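You operate a simulated robot arm through the tools that you are given. There is no shell and no other tool. Be economical: measure what you need, move in short steps, check, and stop when the job is done.

You are at the controls of a simulated two-armed robot. One attempt, no reset.

## Task
Fit the untreated drum in the seeder and switch it on again.
Fine: switch the seeder off before you open its cover; lay the old drum in the rack on the cabinet and close the cover before you switch on; leave vacuum, start and the blue flap alone. Where these are worked on the way, their far stop is far enough and under half their travel is too little: seeder cover.

It is judged by the outcome, as a careful person would: the job done as asked, and still so three seconds after it is handed in. It fails if anything else is knocked over, pushed out of place, dropped, spilled or broken. Lids that push on must go on centred and level and be pressed home; caps that screw on are set level and turned clockwise until they are tight.

## Robot
Two 7-joint arms with two-finger parallel grippers on one trunk, on a base that drives. Base frame: it is fixed to the floor where the robot stands at the start and does not move with it; the origin is under the middle of the robot, x ahead of it, y to its left, z up. Readings come in mm, rad, newtons and seconds.
The left shoulder is at the start at [50, 165, 1223], the right one opposite. With the tool pointing down near the work surface each hand reaches from about 240 to 700 mm from the robot's upright axis, wherever it stands, measured 20 degrees to its own side. Places, roughly: seed drum [750, 1500, 1250]; seeder cover [800, 300, 1100]; seeder flap [600, 500, 1000]; seeder power switch [500, 0, 900]; seeder start button [500, 0, 900]; seeder vacuum knob [500, 0, 1000]. Payload 3.91 kg a hand.
The tool frame of a hand sits at the grasp point between the pads (the TCP): z along the fingers, y along the line on which they close. The tips reach 30 mm beyond it. Largest opening 110 mm; finger width 20, thickness 10; the body of the gripper, 48 by 112 mm, starts 55 mm behind the TCP.
Orientation is told as [roll, pitch, yaw] about the base's x, y, z axes, in that order, counted from this pose: with the fingers straight down and closing along the base's y, the tool's x points along the base's -x, its y along +y and its z along -z.

## Interface
- The arms move only by the tool nudge_tool. It takes "left_deltas", "right_deltas" or both (then of equal length, played together; a hand with none holds still); each is a list of rows, each an object of numbers (a shift or turn left out is 0, a gripper value left out holds the last): "tx", "ty", "tz": the shift along the tool's x, y, z in mm; "ax", "ay", "az": the turn, a rotation vector about the tool's x, y, z in rad. In form: [{"tx": .., "ty": .., "tz": .., "ax": .., "ay": .., "az": ..}, ...]. A call has 1 to 20 rows; each row is the pose to reach, as a shift and turn from the pose commanded when the call began, along the tool's axes at that moment. "left_fingers" and "right_fingers" are, for a hand that has rows, the finger opening in mm, from 0 to 110, set as the call begins (left out, the last holds). Rows are played at 5 a second. More than 50 mm and 0.15 rad between two rows, or a gripper value outside its range, and nothing of the call is played. Where a pose cannot be reached the arm comes as near as it can. A force on the tool above 90 N (or 10 N above the force at the start of the call, whichever is more), or a blocked arm, ends the call early, and 0.2 s more pass. Each finger travels about 45 mm/s and halts on what it meets, pressing with about 41 N; the grip force reading is that of the motor and also rises with nothing between the fingers. The clock runs only during rows and for 0.2 s after the last one: add rows that repeat a pose to give the fingers time. It gives the time, the measured TCP pose, the force on the tool (base axes), the opening and the grip force at its end, in the units of the frame above (readings bear some noise), with the torque about the TCP (base axes, N m) and any sound that the robot's microphone picked up, and new pictures: "views" is both (left out), scene, wrist or none (wrist: the cameras of the hands that moved).
- Cameras (640 x 400 px; columns grow to the right, rows downward): "scene" is now at [110.5, 36.2, 1415.7]; the picture's right is [0.19, -0.98, 0.00], its down [-0.28, -0.05, -0.96] and it looks along [0.94, 0.18, -0.29] (base axes); focal length 214 px, centre (320, 200). "left" rides on the left gripper at [72, -17, -103] in its tool frame; the picture's right is [0.23, 0.97, 0.00], its down [-0.76, 0.18, -0.62] and it looks along [-0.61, 0.14, 0.78] (tool axes); focal length 222 px, centre (320, 200). "right" rides on the right gripper at [72, 17, -103] in its tool frame; the picture's right is [-0.23, 0.97, 0.00], its down [-0.76, -0.18, -0.62] and it looks along [-0.61, -0.14, 0.78] (tool axes); focal length 222 px, centre (320, 200). There is no depth. A picture from a camera that has moved, and an enlarged one, comes with that camera's place and axes in the base frame and with its lens. The place of the scene camera against the robot may be out by one fixed shift of up to 25 mm in any direction.
- raise_lower(by): slides the trunk up (or, below 0, down) by that many mm; the arms and the scene camera ride with it, the base frame stays. It gives what a move gives, with no picture.
- roll_base(legs): drives the robot by 1 to 6 legs, each [ahead, left, turn to the left] in mm, mm and rad, along the robot's own axes; the way and the turn of a leg run together, so that a leg with both is an arc; at most 1500 mm and 3.142 rad a leg. The arms and the cameras ride along, it lands a little off, and it stops where it bumps. It gives what a move gives, and a new picture of the scene camera.
- turn_head(pan, tilt): turns the head with the scene camera to pan (to the left, within 1.396 rad either way) and tilt (down, from -0.506 to 1.204), counted from straight ahead of the robot. It gives what a move gives, and a new picture of the scene camera.
- zoom(camera, box): a new picture of the part [left, top, right, bottom] of that camera's present view, enlarged. It takes no simulated time.
- sign_off(): hands the job in; it is judged then, once.

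Work in short steps. Places have to be worked out from the pictures, the camera data and where the tool is seen: move nearer, look again, correct. Check each grasp and each placing, and mend what went wrong. You have 120 turns and 260 pictures in all, those below and enlarged ones among them. Open the grippers and draw the arms clear of the work before you hand the job in, unless the task says otherwise; then end with one line.

The tools are called as a command line: name --argument value ..., lists and objects as JSON in quotes. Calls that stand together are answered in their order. nudge_tool: Moves the arms, as the interface text tells. Its arguments: {"type":"object","properties":{"left_deltas":{"type":"array"},"left_fingers":{"type":"number"},"right_deltas":{"type":"array"},"right_fingers":{"type":"number"},"views":{"type":"string","enum":["both","scene","wrist","none"]}},"required":[]} The other tools are called the same way: raise_lower (by) slides the trunk up or down; roll_base (legs) drives the base; turn_head (pan, tilt) turns the head that bears the scene camera; zoom (camera, box) takes an enlarged picture of a part of a camera's view; sign_off () hands the job in.

At the start:

```text
clock: 0.0
left_ee_pos: [261.3, 238.2, 1402.4]
left_tcp_rot: [-0.001, 0.001, 0.001]
left_contact_force: [0.5, -1.0, 0.3]
left_torque: [-0.02, 0.01, 0.0]
left_finger_gap: 110.2
left_grip_force: 0.0
right_ee_pos: [343.2, -80.7, 1466.3]
right_tcp_rot: [-0.001, 0.0, 0.0]
right_contact_force: [0.2, 0.2, -0.4]
right_torque: [-0.02, -0.01, 0.02]
right_finger_gap: 110.0
right_grip_force: 0.1
trunk travel left (down, up): [-443.0, 60.0]
robot x, y, heading: [0.0, 1.4, 0.004]
head pan, tilt: [0.188, 0.291]
```

scene: 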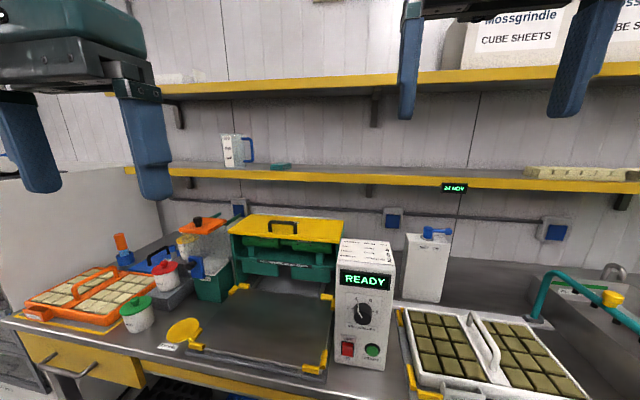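
right: 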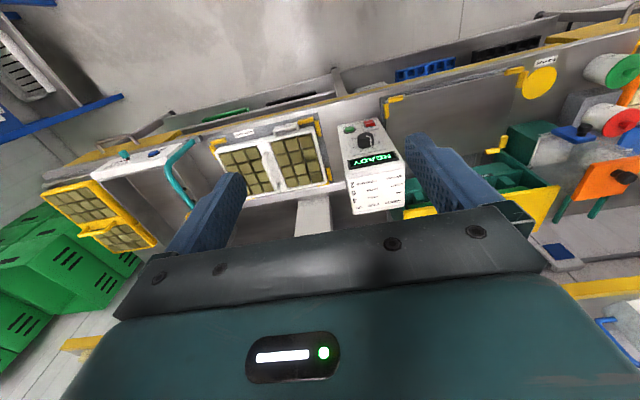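
left: 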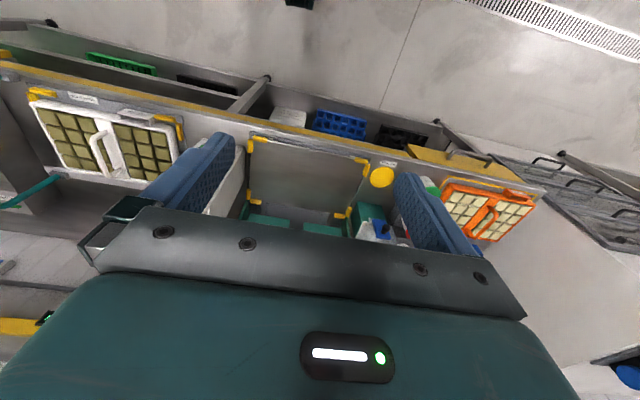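

I see the seeder with a yellow cover, the control box with READY, and a bench. I enlarge the seeder and control box to look for details.

zoom --camera "scene" --box '[160, 190, 400, 390]'

zoom --camera "scene" --box '[0, 190, 260, 370]'

turn_head --pan 1.1 --tilt 0.2

```text
2.00 times, centred on (280, 290) of scene
camera zoom: at [110.5, 36.2, 1415.7], right [0.19, -0.98, 0.0], down [-0.28, -0.05, -0.96], along [0.94, 0.18, -0.29], focal length 429 px, centre (400, 20)
```

zoom: 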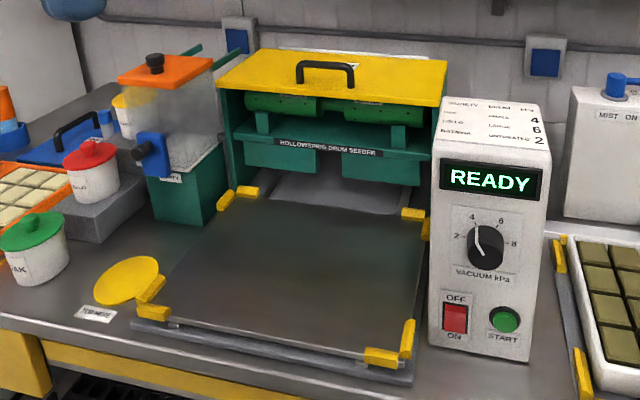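

```text
2.22 times, centred on (130, 280) of scene
camera zoom: at [110.5, 36.2, 1415.7], right [0.19, -0.98, 0.0], down [-0.28, -0.05, -0.96], along [0.94, 0.18, -0.29], focal length 477 px, centre (742, 22)
```

zoom: 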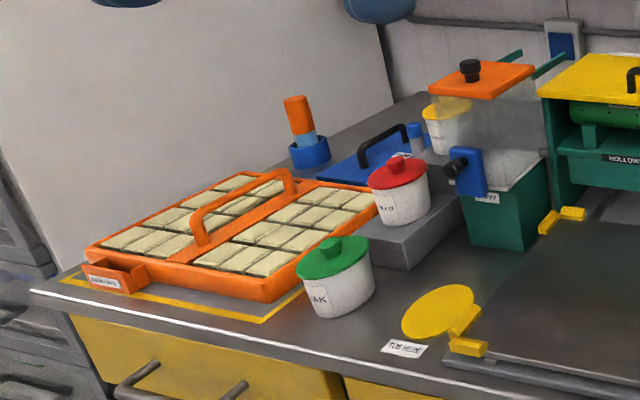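

```text
clock: 1.2
left_ee_pos: [261.8, 237.5, 1403.2]
left_tcp_rot: [0.001, -0.001, 0.0]
left_contact_force: [-1.2, -0.4, 0.3]
left_torque: [0.01, 0.0, 0.01]
left_finger_gap: 110.2
left_grip_force: 0.0
right_ee_pos: [343.1, -80.5, 1466.8]
right_tcp_rot: [0.001, 0.001, -0.001]
right_contact_force: [-0.6, -0.4, 0.4]
right_torque: [0.02, -0.06, -0.01]
right_finger_gap: 110.2
right_grip_force: 0.2
trunk travel left (down, up): [-443.0, 60.0]
robot x, y, heading: [1.3, -3.5, 0.003]
head pan, tilt: [1.1, 0.201]
camera scene: at [61.2, 101.7, 1424.1], right [0.89, -0.45, 0.0], down [-0.09, -0.18, -0.98], along [0.45, 0.87, -0.2], focal length 214 px, centre (320, 200)
```

scene: 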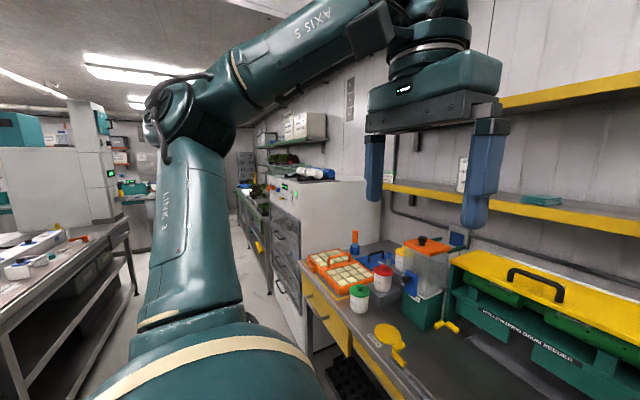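

The cabinet at the left end has things on top; that must be the drum rack. I enlarge it.

zoom --camera "scene" --box '[240, 140, 370, 220]'

roll_base --legs '[[0, 900, 0]]'

```text
4.92 times, centred on (305, 180) of scene
camera zoom: at [61.2, 101.7, 1424.1], right [0.89, -0.45, 0.0], down [-0.09, -0.18, -0.98], along [0.45, 0.87, -0.2], focal length 1056 px, centre (394, 298)
```

zoom: 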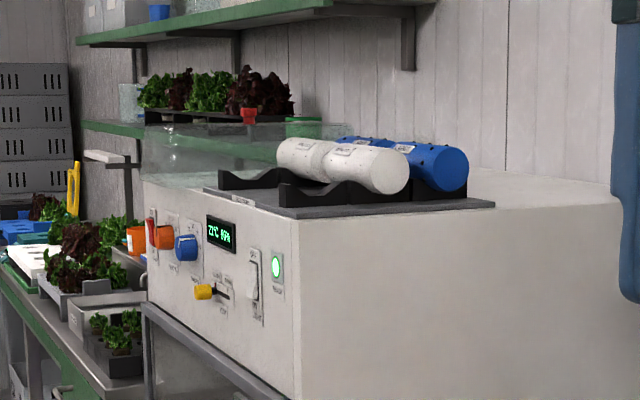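

```text
clock: 9.5
left_ee_pos: [260.4, 1141.2, 1403.4]
left_tcp_rot: [0.001, 0.0, 0.004]
left_contact_force: [0.2, -0.5, -0.3]
left_torque: [0.02, 0.02, 0.0]
left_finger_gap: 110.2
left_grip_force: 0.0
right_ee_pos: [342.9, 824.3, 1465.9]
right_tcp_rot: [0.0, -0.001, 0.001]
right_contact_force: [-0.9, 0.1, 0.6]
right_torque: [0.03, 0.0, 0.01]
right_finger_gap: 110.2
right_grip_force: 0.1
trunk travel left (down, up): [-443.0, 60.0]
robot x, y, heading: [-2.1, 902.4, 0.0]
head pan, tilt: [1.1, 0.201]
camera scene: at [59.7, 1005.5, 1424.1], right [0.89, -0.45, 0.0], down [-0.09, -0.18, -0.98], along [0.44, 0.87, -0.2], focal length 214 px, centre (320, 200)
```

scene: 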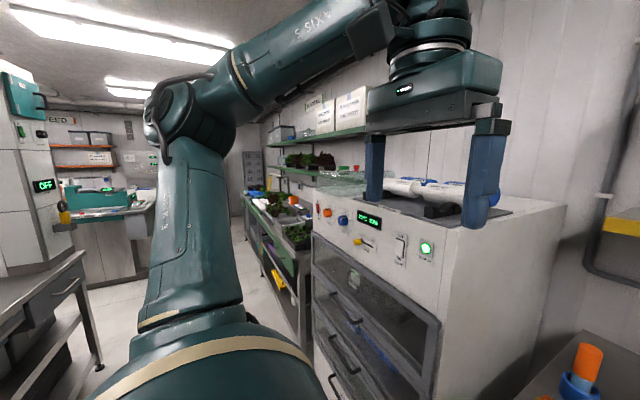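

The white and blue drums lie in the rack; I need to see their labels. I turn the head toward them.

roll_base --legs '[[0, 450, 0]]'

turn_head --pan 0.2 --tilt 0.25

```text
clock: 13.9
left_ee_pos: [257.2, 1588.3, 1402.8]
left_tcp_rot: [-0.001, 0.001, 0.003]
left_contact_force: [0.2, -0.6, -0.1]
left_torque: [-0.03, 0.02, 0.04]
left_finger_gap: 109.9
left_grip_force: 0.0
right_ee_pos: [340.4, 1269.2, 1466.5]
right_tcp_rot: [-0.001, 0.0, 0.002]
right_contact_force: [0.0, 0.9, 0.6]
right_torque: [0.01, -0.05, 0.03]
right_finger_gap: 109.9
right_grip_force: 0.1
trunk travel left (down, up): [-443.0, 60.0]
robot x, y, heading: [-6.3, 1350.0, -0.001]
head pan, tilt: [1.1, 0.201]
camera scene: at [58.6, 1451.0, 1424.1], right [0.89, -0.45, 0.0], down [-0.09, -0.18, -0.98], along [0.44, 0.87, -0.2], focal length 214 px, centre (320, 200)
```

scene: 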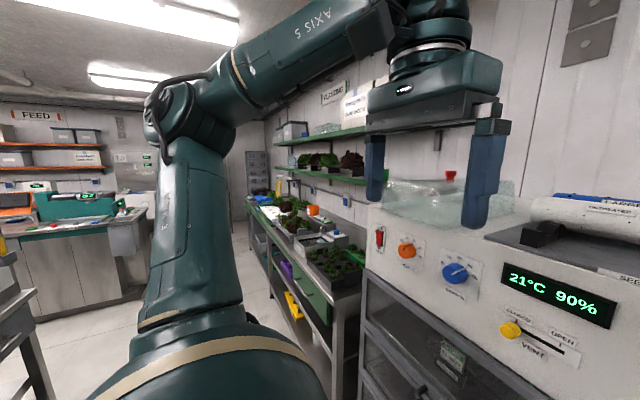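

```text
clock: 15.1
left_ee_pos: [258.6, 1587.1, 1403.6]
left_tcp_rot: [0.001, 0.0, 0.002]
left_contact_force: [-0.1, -0.5, -0.4]
left_torque: [0.02, 0.04, -0.02]
left_finger_gap: 109.7
left_grip_force: 0.1
right_ee_pos: [340.5, 1269.9, 1467.0]
right_tcp_rot: [0.0, 0.001, 0.001]
right_contact_force: [0.7, -0.3, 0.6]
right_torque: [-0.01, -0.01, -0.01]
right_finger_gap: 110.1
right_grip_force: 0.1
trunk travel left (down, up): [-443.0, 60.0]
robot x, y, heading: [-1.0, 1348.9, -0.002]
head pan, tilt: [0.201, 0.25]
camera scene: at [108.0, 1386.7, 1419.6], right [0.2, -0.98, 0.0], down [-0.24, -0.05, -0.97], along [0.95, 0.2, -0.25], focal length 214 px, centre (320, 200)
```

scene: 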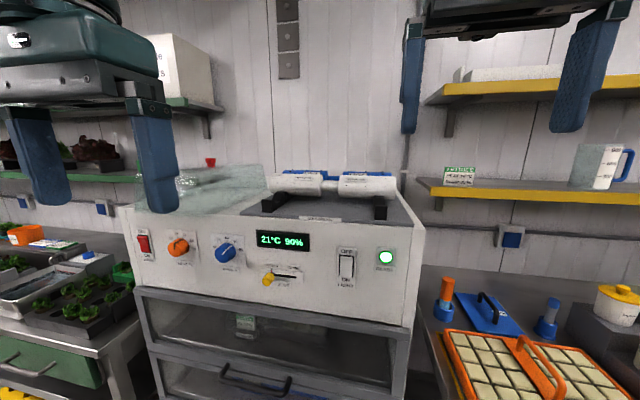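

zoom --camera "scene" --box '[230, 155, 420, 235]'

raise_lower --by 55

zoom --camera "right" --box '[0, 0, 640, 400]'

```text
3.37 times, centred on (325, 195) of scene
camera zoom: at [108.0, 1386.7, 1419.6], right [0.2, -0.98, 0.0], down [-0.24, -0.05, -0.97], along [0.95, 0.2, -0.25], focal length 722 px, centre (303, 217)
```

zoom: 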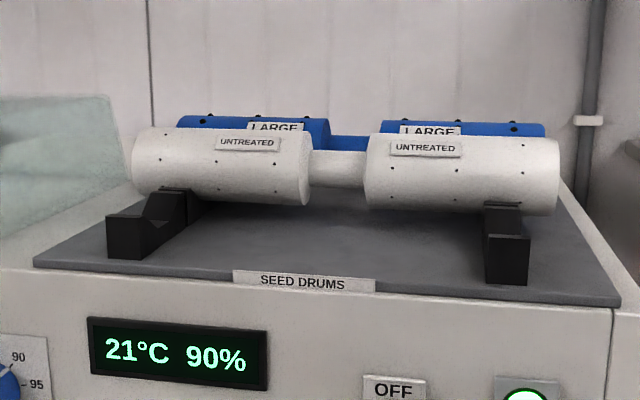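

```text
clock: 16.1
left_ee_pos: [258.8, 1587.0, 1457.9]
left_tcp_rot: [0.0, 0.001, 0.004]
left_contact_force: [-0.3, 0.1, 0.3]
left_torque: [0.02, 0.01, -0.02]
left_finger_gap: 109.8
left_grip_force: 0.0
right_ee_pos: [341.9, 1268.9, 1521.2]
right_tcp_rot: [0.0, 0.001, 0.003]
right_contact_force: [0.0, 0.2, 0.0]
right_torque: [-0.01, 0.01, -0.01]
right_finger_gap: 110.0
right_grip_force: 0.0
trunk travel left (down, up): [-498.0, 5.0]
robot x, y, heading: [-3.8, 1350.4, 0.001]
head pan, tilt: [0.201, 0.25]
```

```text
1.00 times, centred on (320, 200) of right (not enlarged: the box is as wide or as high as the picture)
camera zoom: at [267.6, 1285.1, 1625.2], right [0.23, 0.97, 0.0], down [0.76, -0.18, 0.62], along [0.61, -0.14, -0.78], focal length 222 px, centre (320, 200)
```

zoom: 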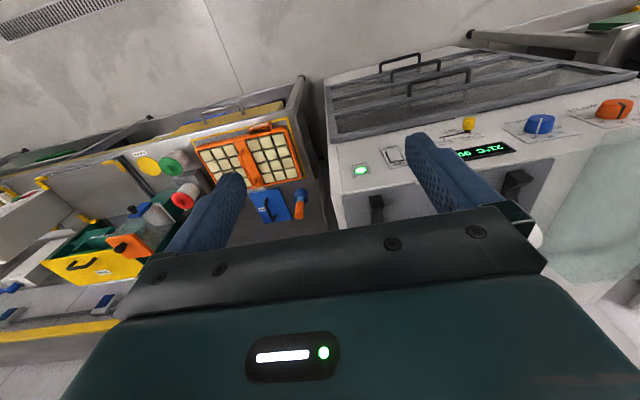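

The front drum is labelled UNTREATED, the rear one LARGE. I look again from the raised camera to triangulate and to check for an empty slot.

zoom --camera "scene" --box '[230, 150, 420, 270]'

zoom --camera "left" --box '[0, 0, 640, 400]'

```text
3.33 times, centred on (325, 210) of scene
camera zoom: at [108.1, 1386.7, 1474.6], right [0.2, -0.98, 0.0], down [-0.24, -0.05, -0.97], along [0.95, 0.2, -0.25], focal length 715 px, centre (303, 167)
```

zoom: 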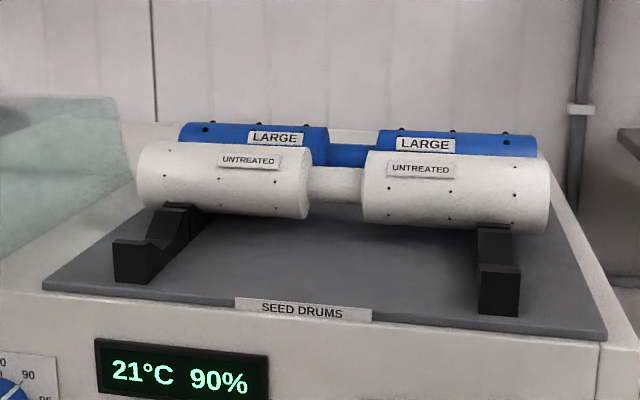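

```text
1.00 times, centred on (320, 200) of left (not enlarged: the box is as wide or as high as the picture)
camera zoom: at [186.2, 1569.6, 1560.4], right [-0.23, 0.97, 0.0], down [0.76, 0.18, 0.62], along [0.61, 0.14, -0.78], focal length 222 px, centre (320, 200)
```

zoom: 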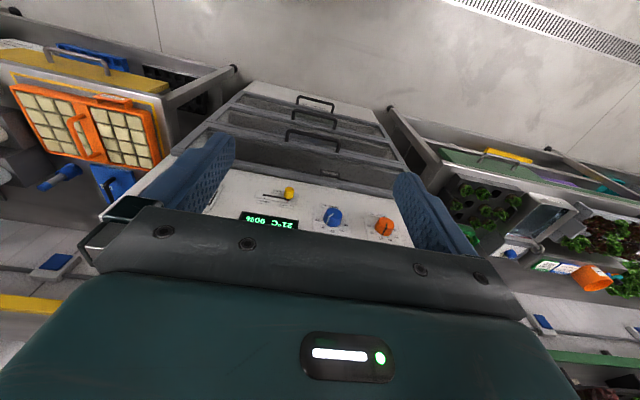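

The front rack slot is empty: that will take the old drum. I drive back to the seeder and look at it and its switch close up.

roll_base --legs '[[0, -1200, 0]]'

turn_head --pan 0.0 --tilt 0.6

zoom --camera "scene" --box '[200, 60, 440, 210]'

zoom --camera "scene" --box '[360, 120, 520, 260]'

```text
clock: 27.3
left_ee_pos: [267.8, 340.0, 1456.9]
left_tcp_rot: [0.0, 0.0, 0.016]
left_contact_force: [-0.5, -0.2, 0.1]
left_torque: [-0.02, -0.01, -0.01]
left_finger_gap: 109.9
left_grip_force: 0.1
right_ee_pos: [354.7, 22.4, 1521.6]
right_tcp_rot: [0.001, 0.001, 0.017]
right_contact_force: [0.5, -1.1, 0.4]
right_torque: [0.0, 0.0, 0.0]
right_finger_gap: 110.3
right_grip_force: 0.0
trunk travel left (down, up): [-498.0, 5.0]
robot x, y, heading: [13.0, 95.6, 0.017]
head pan, tilt: [0.201, 0.25]
camera scene: at [120.3, 137.3, 1474.6], right [0.22, -0.98, 0.0], down [-0.24, -0.05, -0.97], along [0.95, 0.21, -0.25], focal length 214 px, centre (320, 200)
```

scene: 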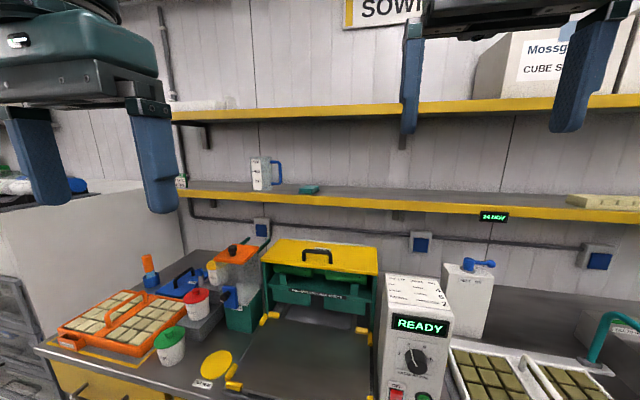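

```text
clock: 28.1
left_ee_pos: [266.7, 339.9, 1457.2]
left_tcp_rot: [0.002, -0.001, 0.019]
left_contact_force: [0.1, 0.6, 0.5]
left_torque: [0.02, 0.01, 0.0]
left_finger_gap: 110.1
left_grip_force: 0.2
right_ee_pos: [355.7, 23.1, 1521.2]
right_tcp_rot: [0.0, 0.001, 0.018]
right_contact_force: [-0.2, 0.2, 0.1]
right_torque: [-0.01, -0.03, 0.01]
right_finger_gap: 109.7
right_grip_force: 0.0
trunk travel left (down, up): [-498.0, 5.0]
robot x, y, heading: [7.4, 96.5, 0.02]
head pan, tilt: [0.0, 0.6]
camera scene: at [117.5, 118.7, 1442.4], right [0.02, -1.0, 0.0], down [-0.56, -0.01, -0.83], along [0.83, 0.01, -0.56], focal length 214 px, centre (320, 200)
```

scene: 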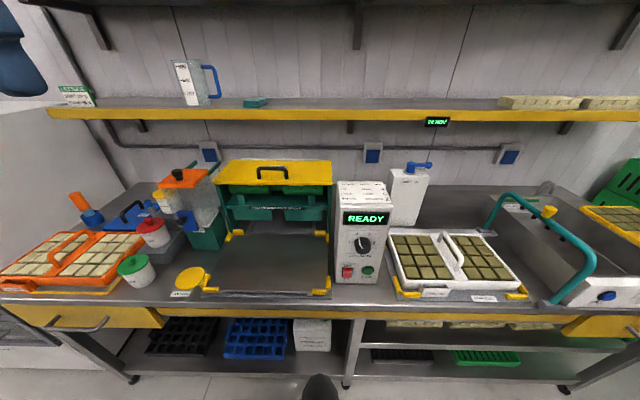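

```text
2.67 times, centred on (320, 135) of scene
camera zoom: at [117.5, 118.7, 1442.4], right [0.02, -1.0, 0.0], down [-0.56, -0.01, -0.83], along [0.83, 0.01, -0.56], focal length 572 px, centre (320, 373)
```

zoom: 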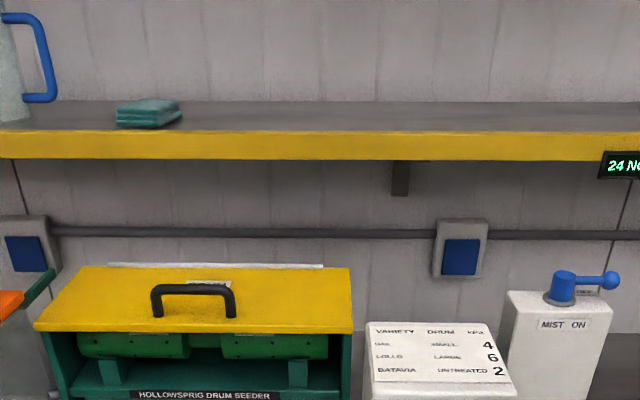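

```text
2.86 times, centred on (440, 190) of scene
camera zoom: at [117.5, 118.7, 1442.4], right [0.02, -1.0, 0.0], down [-0.56, -0.01, -0.83], along [0.83, 0.01, -0.56], focal length 613 px, centre (-23, 229)
```

zoom: 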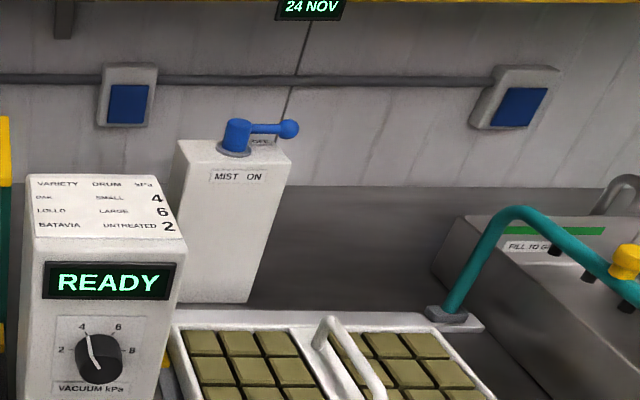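

The seeder layout is clear: box with rocker switch at about [505, 46, 931]. I lower the trunk and bring the right hand, tilted forward and closed, in front of the switch to see it closely.

raise_lower --by -150

nudge_tool --right_fingers 0 --right_deltas '[{"tx": 2, "ty": 3, "tz": 30, "ay": -0.1}, {"tx": 4, "ty": 6, "tz": 60, "ay": -0.2}, {"tx": 6, "ty": 10, "tz": 90, "ay": -0.3}, {"tx": 7, "ty": 14, "tz": 120, "ay": -0.4}, {"tx": 8, "ty": 18, "tz": 150, "ay": -0.5}, {"tx": 8, "ty": 23, "tz": 180, "ay": -0.6}, {"tx": 8, "ty": 23, "tz": 210, "ay": -0.7}, {"tx": 8, "ty": 23, "tz": 240, "ay": -0.8}, {"tx": -5, "ty": 23, "tz": 270, "ay": -0.8}]'

zoom --camera "scene" --box '[300, 160, 420, 300]'

```text
clock: 29.9
left_ee_pos: [267.1, 339.3, 1308.6]
left_tcp_rot: [-0.001, -0.002, 0.018]
left_contact_force: [0.2, -0.1, 0.3]
left_torque: [0.03, 0.0, 0.0]
left_finger_gap: 110.1
left_grip_force: 0.0
right_ee_pos: [354.4, 24.2, 1371.5]
right_tcp_rot: [-0.001, 0.0, 0.017]
right_contact_force: [0.5, -0.4, -0.1]
right_torque: [-0.01, -0.02, -0.01]
right_finger_gap: 110.1
right_grip_force: 0.1
trunk travel left (down, up): [-348.0, 155.0]
robot x, y, heading: [10.0, 98.3, 0.014]
head pan, tilt: [0.0, 0.6]
```

```text
clock: 31.9
left_ee_pos: [266.6, 339.1, 1307.0]
left_tcp_rot: [0.002, 0.0, 0.017]
left_contact_force: [0.6, 0.6, 0.9]
left_torque: [-0.02, -0.01, -0.02]
left_finger_gap: 109.9
left_grip_force: 0.0
right_ee_pos: [360.0, 46.9, 1099.1]
right_tcp_rot: [0.004, -0.803, 0.015]
right_contact_force: [0.6, -0.4, 0.7]
right_torque: [0.02, -0.02, 0.0]
right_finger_gap: 0.2
right_grip_force: 38.1
trunk travel left (down, up): [-348.0, 155.0]
robot x, y, heading: [12.7, 100.1, 0.015]
head pan, tilt: [0.0, 0.6]
camera scene: at [118.0, 118.4, 1292.3], right [0.02, -1.0, 0.0], down [-0.57, -0.01, -0.82], along [0.82, 0.01, -0.57], focal length 214 px, centre (320, 200)
camera right: at [233.1, 60.4, 1120.2], right [0.14, 0.98, 0.17], down [0.08, -0.18, 0.98], along [0.99, -0.12, -0.11], focal length 222 px, centre (320, 200)
```

scene: 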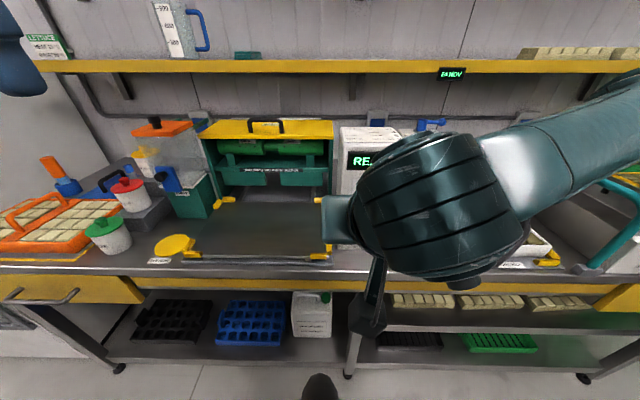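
right: 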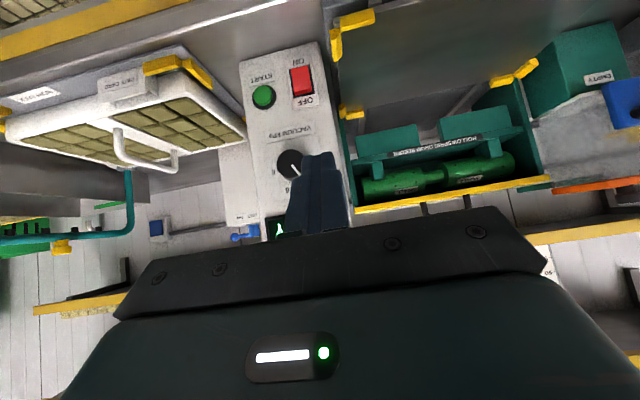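

```text
2.86 times, centred on (360, 230) of scene
camera zoom: at [118.0, 118.4, 1292.3], right [0.02, -1.0, 0.0], down [-0.57, -0.01, -0.82], along [0.82, 0.01, -0.57], focal length 613 px, centre (206, 114)
```

zoom: 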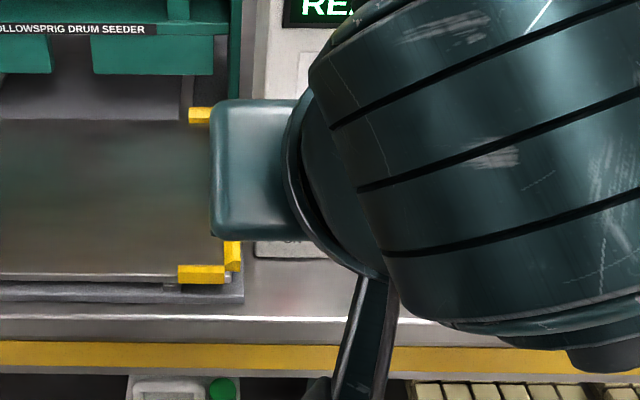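

The wrist camera shows the panel upside down; I enlarge the switch.

zoom --camera "right" --box '[230, 30, 350, 130]'

zoom --camera "right" --box '[330, 70, 550, 220]'

```text
4.00 times, centred on (290, 80) of right
camera zoom: at [233.1, 60.4, 1120.2], right [0.14, 0.98, 0.17], down [0.08, -0.18, 0.98], along [0.99, -0.12, -0.11], focal length 888 px, centre (440, 680)
```

zoom: 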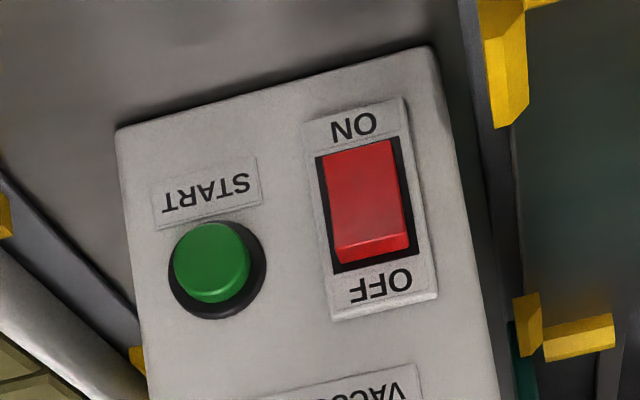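

```text
2.67 times, centred on (440, 145) of right
camera zoom: at [233.1, 60.4, 1120.2], right [0.14, 0.98, 0.17], down [0.08, -0.18, 0.98], along [0.99, -0.12, -0.11], focal length 592 px, centre (0, 347)
```

zoom: 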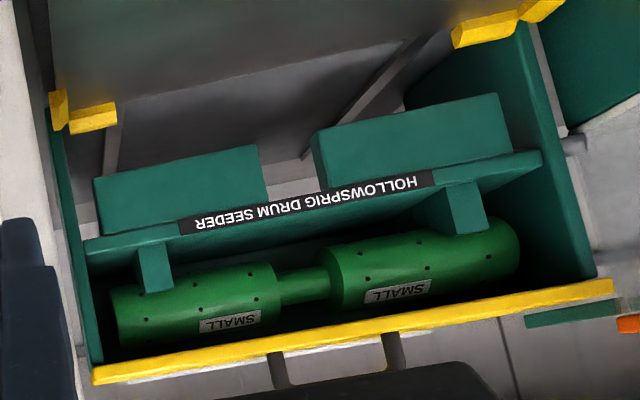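

The OFF end (top) of the rocker sticks out, at about [500, 31, 945]. I bring the closed fingertips about 30 mm in front of it.

nudge_tool --right_deltas '[{"tx": 10, "ty": -4, "tz": 32, "ay": -0.1}, {"tx": 21, "ty": -8, "tz": 65, "ay": -0.2}, {"tx": 32, "ty": -12, "tz": 98, "ay": -0.3}, {"tx": 42, "ty": -17, "tz": 130, "ay": -0.3}, {"tx": 52.5, "ty": -17, "tz": 162.6, "ay": -0.3}]' --views "wrist"

zoom --camera "right" --box '[220, 60, 460, 220]'

```text
clock: 33.1
left_ee_pos: [266.3, 339.8, 1306.2]
left_tcp_rot: [-0.001, 0.001, 0.018]
left_contact_force: [0.6, 0.4, 0.5]
left_torque: [0.06, -0.01, -0.01]
left_finger_gap: 110.1
left_grip_force: 0.1
right_ee_pos: [438.4, 31.8, 948.7]
right_tcp_rot: [0.002, -1.102, 0.015]
right_contact_force: [-0.3, -0.2, 0.0]
right_torque: [0.01, 0.03, -0.04]
right_finger_gap: 0.0
right_grip_force: 37.4
trunk travel left (down, up): [-348.0, 155.0]
robot x, y, heading: [10.5, 98.0, 0.016]
head pan, tilt: [0.0, 0.6]
camera right: at [312.4, 45.7, 931.6], right [0.09, 0.98, 0.2], down [-0.21, -0.18, 0.96], along [0.97, -0.13, 0.19], focal length 222 px, centre (320, 200)
```

right: 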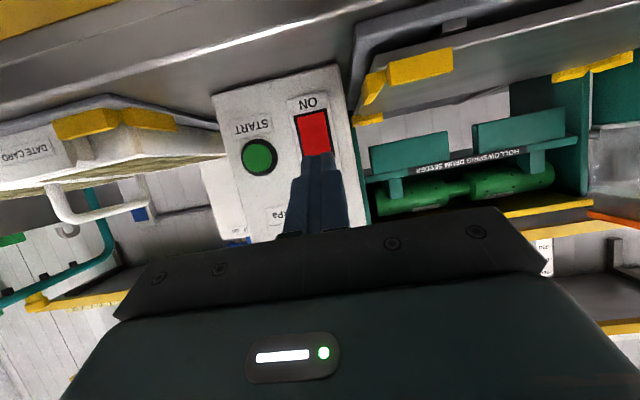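

```text
2.50 times, centred on (340, 140) of right
camera zoom: at [312.4, 45.7, 931.6], right [0.09, 0.98, 0.2], down [-0.21, -0.18, 0.96], along [0.97, -0.13, 0.19], focal length 555 px, centre (270, 350)
```

zoom: 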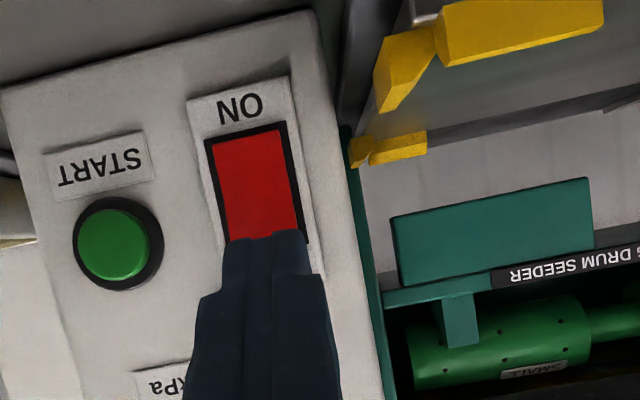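

Two wrist views together put the rocker face nearer x≈532, z 890–925, y≈27. I lower the tip and go a bit ahead, then look.

nudge_tool --right_deltas '[{"tx": 11.4, "ty": -4, "tz": 30.5}, {"tx": 4.6, "ty": -4, "tz": 43.9}]' --views "wrist"

zoom --camera "right" --box '[220, 60, 460, 220]'

```text
clock: 33.7
left_ee_pos: [267.3, 339.9, 1308.3]
left_tcp_rot: [0.0, -0.003, 0.018]
left_contact_force: [-0.2, 0.5, -0.6]
left_torque: [0.03, -0.05, 0.0]
left_finger_gap: 109.9
left_grip_force: 0.1
right_ee_pos: [475.1, 27.4, 926.3]
right_tcp_rot: [0.001, -1.102, 0.018]
right_contact_force: [0.6, 0.2, 0.1]
right_torque: [0.0, -0.03, 0.06]
right_finger_gap: 0.1
right_grip_force: 37.7
trunk travel left (down, up): [-348.0, 155.0]
robot x, y, heading: [9.4, 96.6, 0.019]
head pan, tilt: [0.0, 0.6]
camera right: at [349.7, 41.4, 908.3], right [0.09, 0.98, 0.2], down [-0.21, -0.18, 0.96], along [0.97, -0.12, 0.19], focal length 222 px, centre (320, 200)
```

right: 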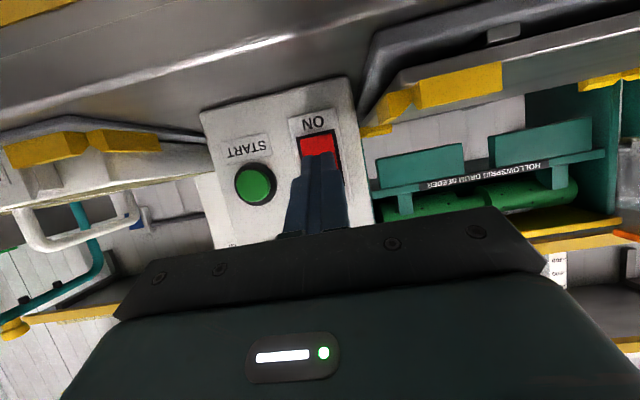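

```text
2.50 times, centred on (340, 140) of right
camera zoom: at [349.7, 41.4, 908.3], right [0.09, 0.98, 0.2], down [-0.21, -0.18, 0.96], along [0.97, -0.12, 0.19], focal length 555 px, centre (270, 350)
```

zoom: 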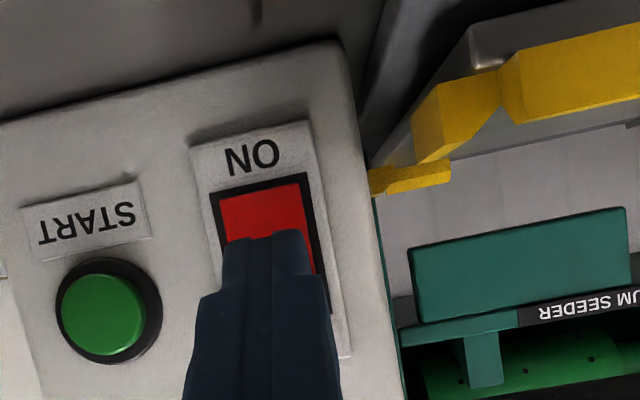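

The tip is aligned with the OFF half (z≈921, y≈27). I push ahead in small steps.

nudge_tool --right_deltas '[{"tx": -4.5, "tz": 8.9}, {"tx": -6.8, "tz": 13.4}, {"tx": -9.1, "tz": 17.8}, {"tx": -10.4, "tz": 20.5}, {"tx": -11.8, "tz": 23.2}]' --views "wrist"

```text
clock: 34.9
left_ee_pos: [262.6, 338.9, 1309.1]
left_tcp_rot: [0.0, -0.005, 0.018]
left_contact_force: [-0.1, 0.3, -0.3]
left_torque: [0.03, 0.03, 0.02]
left_finger_gap: 109.9
left_grip_force: 0.2
right_ee_pos: [498.7, 27.4, 927.0]
right_tcp_rot: [0.004, -1.099, 0.017]
right_contact_force: [-34.5, -5.9, 5.1]
right_torque: [0.18, -0.01, -0.26]
right_finger_gap: 0.2
right_grip_force: 37.6
trunk travel left (down, up): [-348.0, 155.0]
robot x, y, heading: [10.5, 96.1, 0.017]
head pan, tilt: [0.0, 0.6]
camera right: at [371.0, 41.2, 910.1], right [0.08, 0.98, 0.2], down [-0.2, -0.18, 0.96], along [0.98, -0.12, 0.18], focal length 222 px, centre (320, 200)
```

right: 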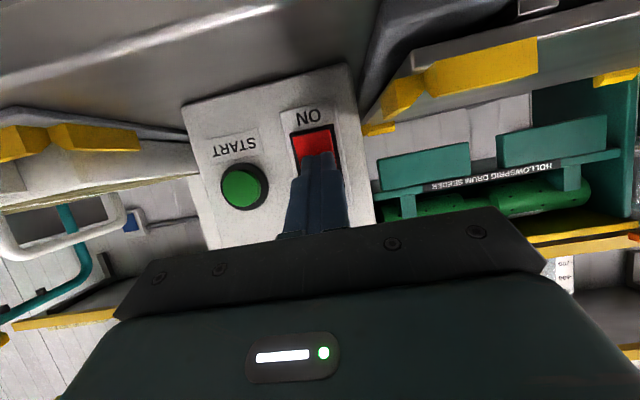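

There was 34 N of contact. I back off and raise the hand to look at the rocker and display.

nudge_tool --right_deltas '[{"tx": 16, "tz": -32}, {"tx": 5, "tz": -80}, {"tx": -15, "tz": -120, "ay": 0.1}]' --views "wrist"

zoom --camera "right" --box '[230, 60, 390, 240]'

zoom --camera "scene" --box '[180, 100, 500, 300]'

```text
clock: 35.7
left_ee_pos: [265.8, 339.9, 1308.0]
left_tcp_rot: [-0.001, 0.0, 0.017]
left_contact_force: [-0.9, -0.7, -0.2]
left_torque: [-0.02, -0.03, -0.01]
left_finger_gap: 110.2
left_grip_force: 0.0
right_ee_pos: [402.3, 26.9, 994.1]
right_tcp_rot: [0.0, -1.001, 0.015]
right_contact_force: [-1.0, -0.1, 0.1]
right_torque: [0.04, 0.02, -0.02]
right_finger_gap: 0.1
right_grip_force: 37.4
trunk travel left (down, up): [-348.0, 155.0]
robot x, y, heading: [13.7, 97.3, 0.017]
head pan, tilt: [0.0, 0.6]
camera right: at [274.2, 41.4, 988.8], right [0.11, 0.98, 0.19], down [-0.11, -0.18, 0.98], along [0.99, -0.13, 0.09], focal length 222 px, centre (320, 200)
```

right: 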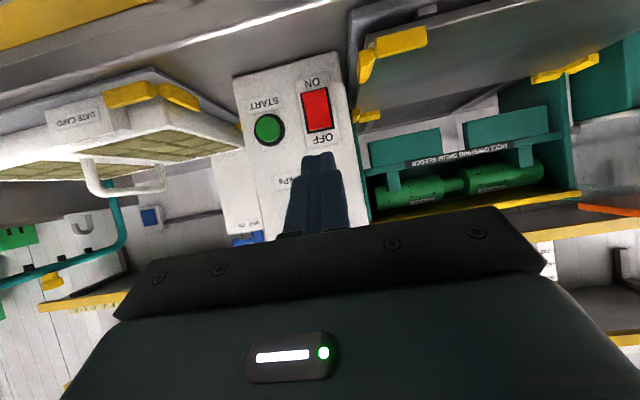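

```text
2.22 times, centred on (310, 150) of right
camera zoom: at [274.2, 41.4, 988.8], right [0.11, 0.98, 0.19], down [-0.11, -0.18, 0.98], along [0.99, -0.13, 0.09], focal length 494 px, centre (342, 311)
```

zoom: 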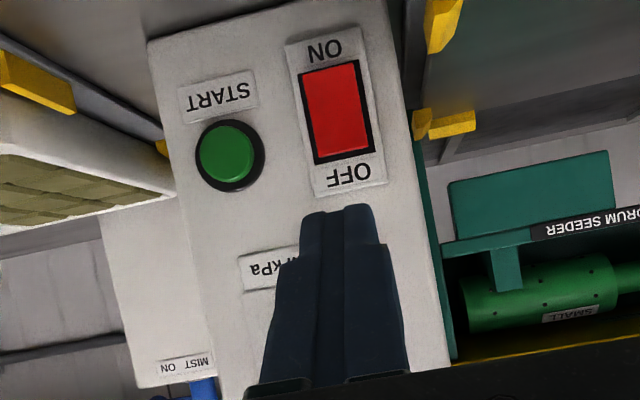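

```text
2.00 times, centred on (340, 200) of scene
camera zoom: at [117.0, 118.5, 1292.4], right [0.02, -1.0, 0.0], down [-0.56, -0.01, -0.83], along [0.83, 0.01, -0.56], focal length 429 px, centre (280, 200)
```

zoom: 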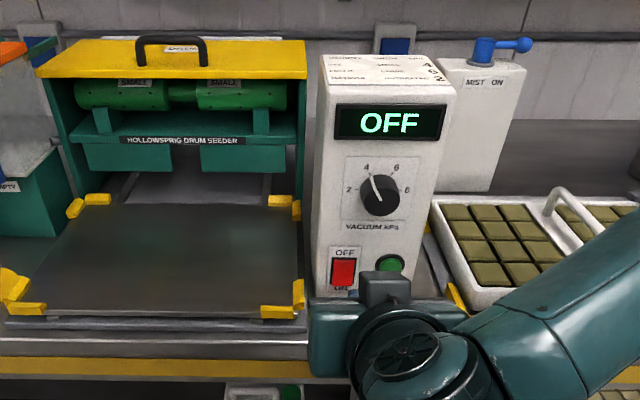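

The display reads OFF. I withdraw the right arm to a safe pose before driving nearer for the cover.

nudge_tool --right_deltas '[{"tx": -17, "ty": -9, "tz": -26, "ay": 0.12}, {"tx": -34, "ty": -18, "tz": -52, "ay": 0.25}, {"tx": -51, "ty": -27, "tz": -78, "ay": 0.38}, {"tx": -68, "ty": -36, "tz": -104, "ay": 0.51}, {"tx": -85, "ty": -45, "tz": -130, "ay": 0.64}, {"tx": -102, "ty": -54, "tz": -156, "ay": 0.77}, {"tx": -120, "ty": -100, "tz": -184, "ay": 0.9}]' --views "none"

roll_base --legs '[[130, 0, -0.016]]'

```text
refused: row 7 steps farther than a row can; nothing moved
```

```text
clock: 37.0
left_ee_pos: [387.6, 336.4, 1306.6]
left_tcp_rot: [0.001, 0.001, 0.001]
left_contact_force: [0.2, 0.5, -0.3]
left_torque: [0.03, -0.02, 0.0]
left_finger_gap: 109.8
left_grip_force: 0.0
right_ee_pos: [507.4, 24.0, 992.0]
right_tcp_rot: [-0.001, -0.985, 0.025]
right_contact_force: [-12.9, -2.3, 8.3]
right_torque: [-0.04, -0.16, -0.08]
right_finger_gap: 0.3
right_grip_force: 37.3
trunk travel left (down, up): [-348.0, 155.0]
robot x, y, heading: [124.6, 98.6, 0.002]
head pan, tilt: [0.0, 0.6]
stopped in leg 1: the force on the tool passed its limit at 97 N (the readings are from after the stop); the commanded pose is now the measured one
camera scene: at [233.2, 117.3, 1292.5], right [0.0, -1.0, 0.0], down [-0.56, 0.0, -0.83], along [0.83, 0.0, -0.56], focal length 214 px, centre (320, 200)
```

scene: 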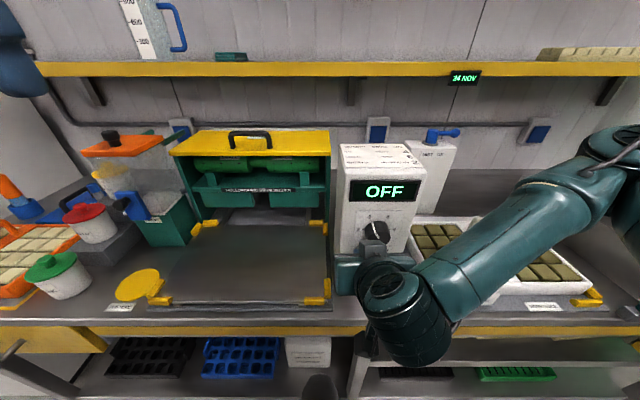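

My batch was a mistake: the retraction was refused and the hand bumped the panel. I back straight off and check the knob and box.

nudge_tool --right_deltas '[{"tz": -25}, {"tz": -60}, {"tz": -100}, {"tx": -20, "tz": -140}]' --views "both"

zoom --camera "scene" --box '[320, 120, 460, 280]'

zoom --camera "right" --box '[220, 60, 400, 260]'

```text
clock: 38.2
left_ee_pos: [389.5, 336.3, 1306.7]
left_tcp_rot: [-0.001, 0.003, 0.0]
left_contact_force: [0.6, 1.0, 0.6]
left_torque: [0.02, -0.02, -0.01]
left_finger_gap: 110.3
left_grip_force: 0.1
right_ee_pos: [442.1, 48.0, 1084.1]
right_tcp_rot: [-0.126, -0.95, 0.035]
right_contact_force: [0.1, -0.1, 0.3]
right_torque: [-0.01, -0.02, 0.0]
right_finger_gap: 0.0
right_grip_force: 37.5
right hand out of reach, approached as far as the arm can: row 1, 2, 3, 4
trunk travel left (down, up): [-348.0, 155.0]
robot x, y, heading: [128.2, 100.5, -0.001]
head pan, tilt: [0.0, 0.6]
stopped in row 4 (right hand): the arm was blocked; the commanded pose is now the measured one
camera scene: at [235.7, 117.7, 1292.3], right [0.0, -1.0, 0.0], down [-0.57, 0.0, -0.82], along [0.82, 0.0, -0.57], focal length 214 px, centre (320, 200)
camera right: at [316.1, 72.5, 1084.1], right [0.2, 0.97, 0.11], down [-0.07, -0.1, 0.99], along [0.98, -0.2, 0.05], focal length 222 px, centre (320, 200)
```

scene: 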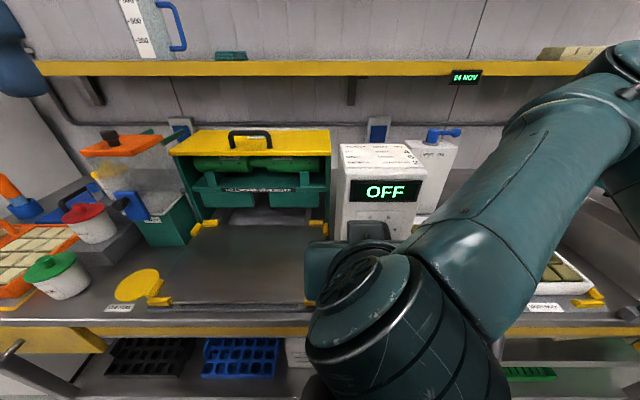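
right: 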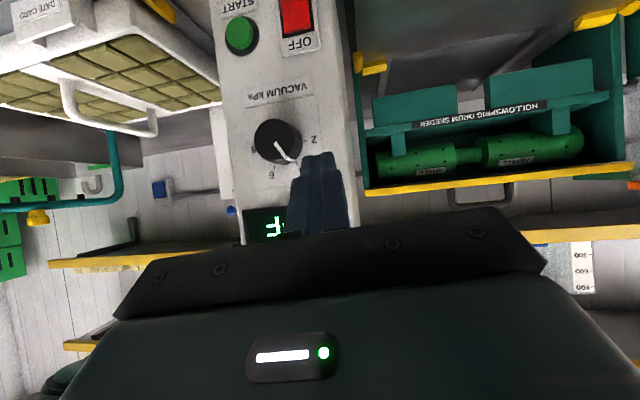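

```text
2.50 times, centred on (390, 200) of scene
camera zoom: at [235.7, 117.7, 1292.3], right [0.0, -1.0, 0.0], down [-0.57, 0.0, -0.82], along [0.82, 0.0, -0.57], focal length 536 px, centre (145, 200)
```

zoom: 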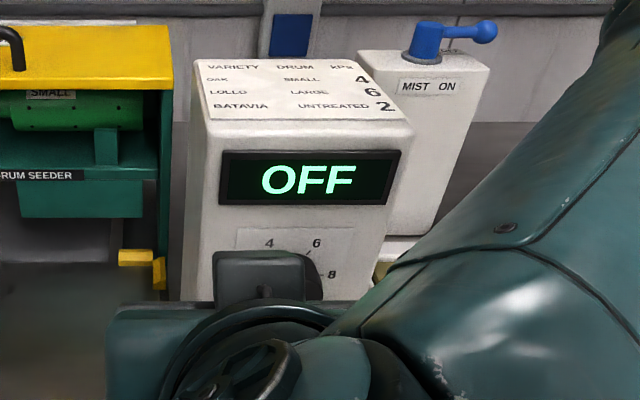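

```text
2.00 times, centred on (310, 160) of right
camera zoom: at [316.1, 72.5, 1084.1], right [0.2, 0.97, 0.11], down [-0.07, -0.1, 0.99], along [0.98, -0.2, 0.05], focal length 444 px, centre (340, 280)
```

zoom: 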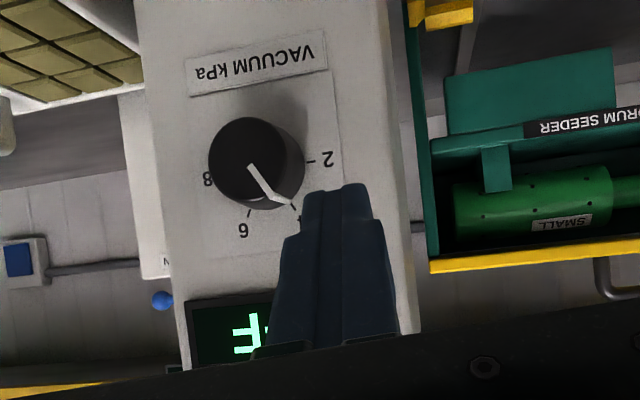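

The knob still points at 4 and the display reads OFF, so no harm seen. The right arm is bunched; I lift it up and to the right, turning it back toward vertical.

nudge_tool --right_deltas '[{"tx": -18, "ty": -10, "tz": -13, "ay": 0.1}, {"tx": -36, "ty": -20, "tz": -26, "ay": 0.22}, {"tx": -54, "ty": -34, "tz": -39, "ay": 0.34}, {"tx": -72, "ty": -48, "tz": -52, "ay": 0.46}, {"tx": -90, "ty": -62, "tz": -65, "ay": 0.58}, {"tx": -108, "ty": -76, "tz": -78, "ay": 0.7}, {"tx": -122, "ty": -90, "tz": -87, "ay": 0.82}, {"tx": -140, "ty": -110, "tz": -95, "ay": 0.92}]' --views "both"

zoom --camera "scene" --box '[320, 120, 460, 280]'

```text
clock: 40.0
left_ee_pos: [388.8, 336.5, 1307.3]
left_tcp_rot: [0.0, 0.0, 0.002]
left_contact_force: [0.7, 0.3, 0.3]
left_torque: [0.03, 0.02, 0.01]
left_finger_gap: 110.1
left_grip_force: 0.0
right_ee_pos: [436.7, -48.5, 1260.4]
right_tcp_rot: [-0.072, -0.033, -0.057]
right_contact_force: [-0.9, -0.4, -0.7]
right_torque: [0.01, 0.0, 0.0]
right_finger_gap: 0.1
right_grip_force: 37.3
trunk travel left (down, up): [-348.0, 155.0]
robot x, y, heading: [127.2, 96.2, -0.002]
head pan, tilt: [0.0, 0.6]
camera scene: at [235.1, 117.3, 1292.4], right [0.0, -1.0, 0.0], down [-0.56, 0.0, -0.83], along [0.83, 0.0, -0.56], focal length 214 px, centre (320, 200)
camera right: at [362.1, -21.1, 1360.3], right [0.29, 0.96, -0.06], down [0.73, -0.17, 0.66], along [0.62, -0.23, -0.75], focal length 222 px, centre (320, 200)
```

scene: 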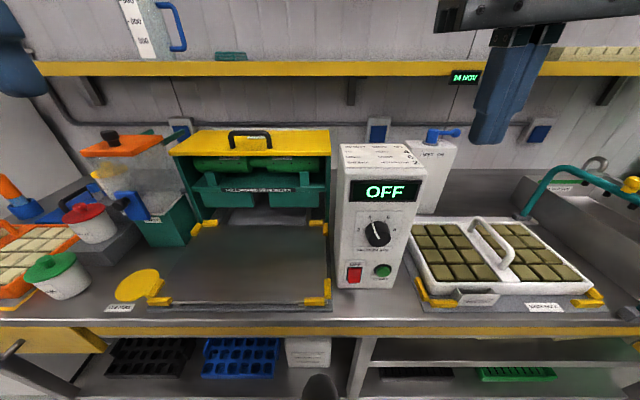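
right: 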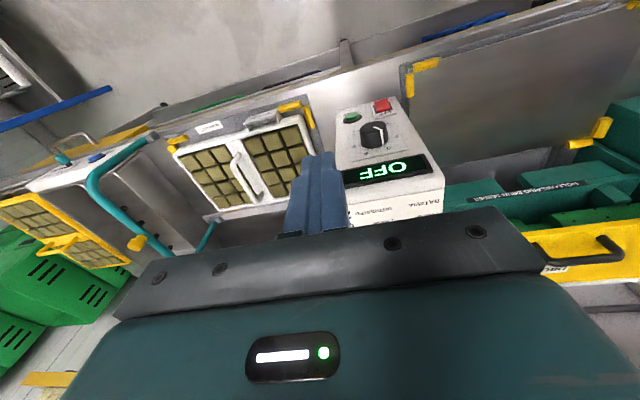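

```text
2.50 times, centred on (390, 200) of scene
camera zoom: at [235.1, 117.3, 1292.4], right [0.0, -1.0, 0.0], down [-0.56, 0.0, -0.83], along [0.83, 0.0, -0.56], focal length 536 px, centre (145, 200)
```

zoom: 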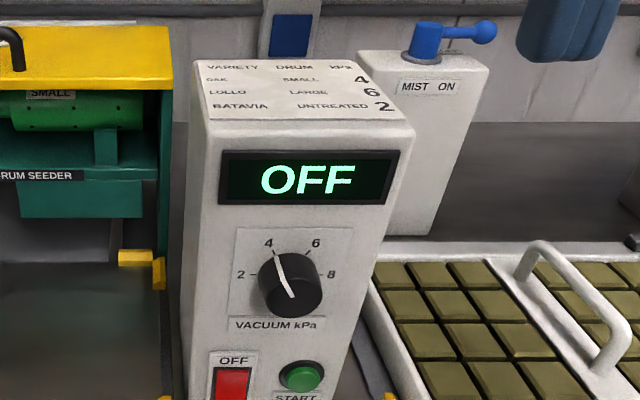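

Knob still at 4; nothing harmed. Now I bring the left hand toward the cover handle, turning it 90° so the fingers close along x.

nudge_tool --left_fingers 80 --left_deltas '[{"tx": -18, "ty": -5, "az": -0.143}, {"tx": -36, "ty": -10, "az": -0.286}, {"tx": -54, "ty": -15, "az": -0.429}, {"tx": -72, "ty": -20, "az": -0.572}, {"tx": -90, "ty": -25, "az": -0.715}, {"tx": -108, "ty": -30, "az": -0.858}, {"tx": -126, "ty": -35, "az": -1.0}, {"tx": -144, "ty": -40, "az": -1.143}, {"tx": -162, "ty": -45, "az": -1.286}, {"tx": -180, "ty": -50, "az": -1.429}, {"tx": -200, "ty": -61, "az": -1.571}]'

```text
clock: 42.4
left_ee_pos: [558.0, 302.7, 1275.6]
left_tcp_rot: [0.0, 0.002, 1.577]
left_contact_force: [0.0, 0.0, 0.5]
left_torque: [-0.04, -0.03, -0.02]
left_finger_gap: 79.9
left_grip_force: 0.0
left hand out of reach, approached as far as the arm can: row 8, 9, 10, 11
right_ee_pos: [438.5, -47.8, 1260.1]
right_tcp_rot: [-0.073, -0.034, -0.058]
right_contact_force: [0.1, 0.5, -0.3]
right_torque: [0.0, -0.01, -0.04]
right_finger_gap: 0.0
right_grip_force: 38.0
trunk travel left (down, up): [-348.0, 155.0]
robot x, y, heading: [128.4, 99.1, -0.001]
head pan, tilt: [0.0, 0.6]
camera scene: at [235.7, 117.6, 1292.3], right [0.0, -1.0, 0.0], down [-0.57, 0.0, -0.82], along [0.82, 0.0, -0.57], focal length 214 px, centre (320, 200)
camera left: at [577.3, 230.3, 1378.3], right [-0.97, -0.23, 0.0], down [-0.18, 0.76, 0.62], along [-0.15, 0.6, -0.78], focal length 222 px, centre (320, 200)
```

scene: 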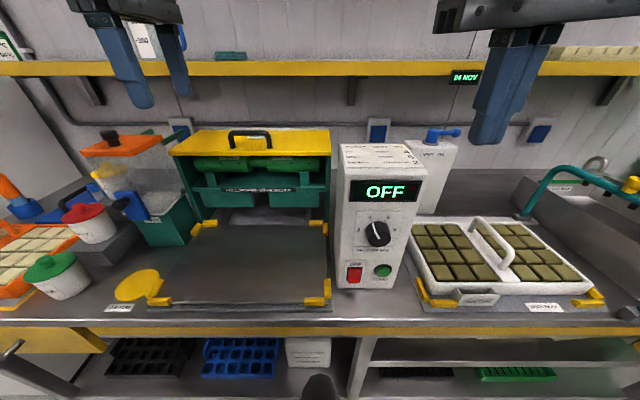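
left: 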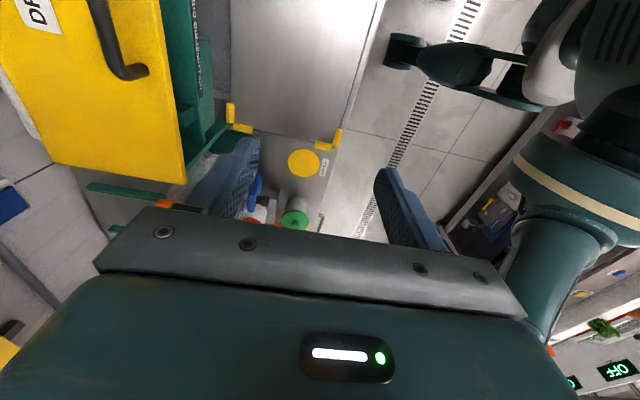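

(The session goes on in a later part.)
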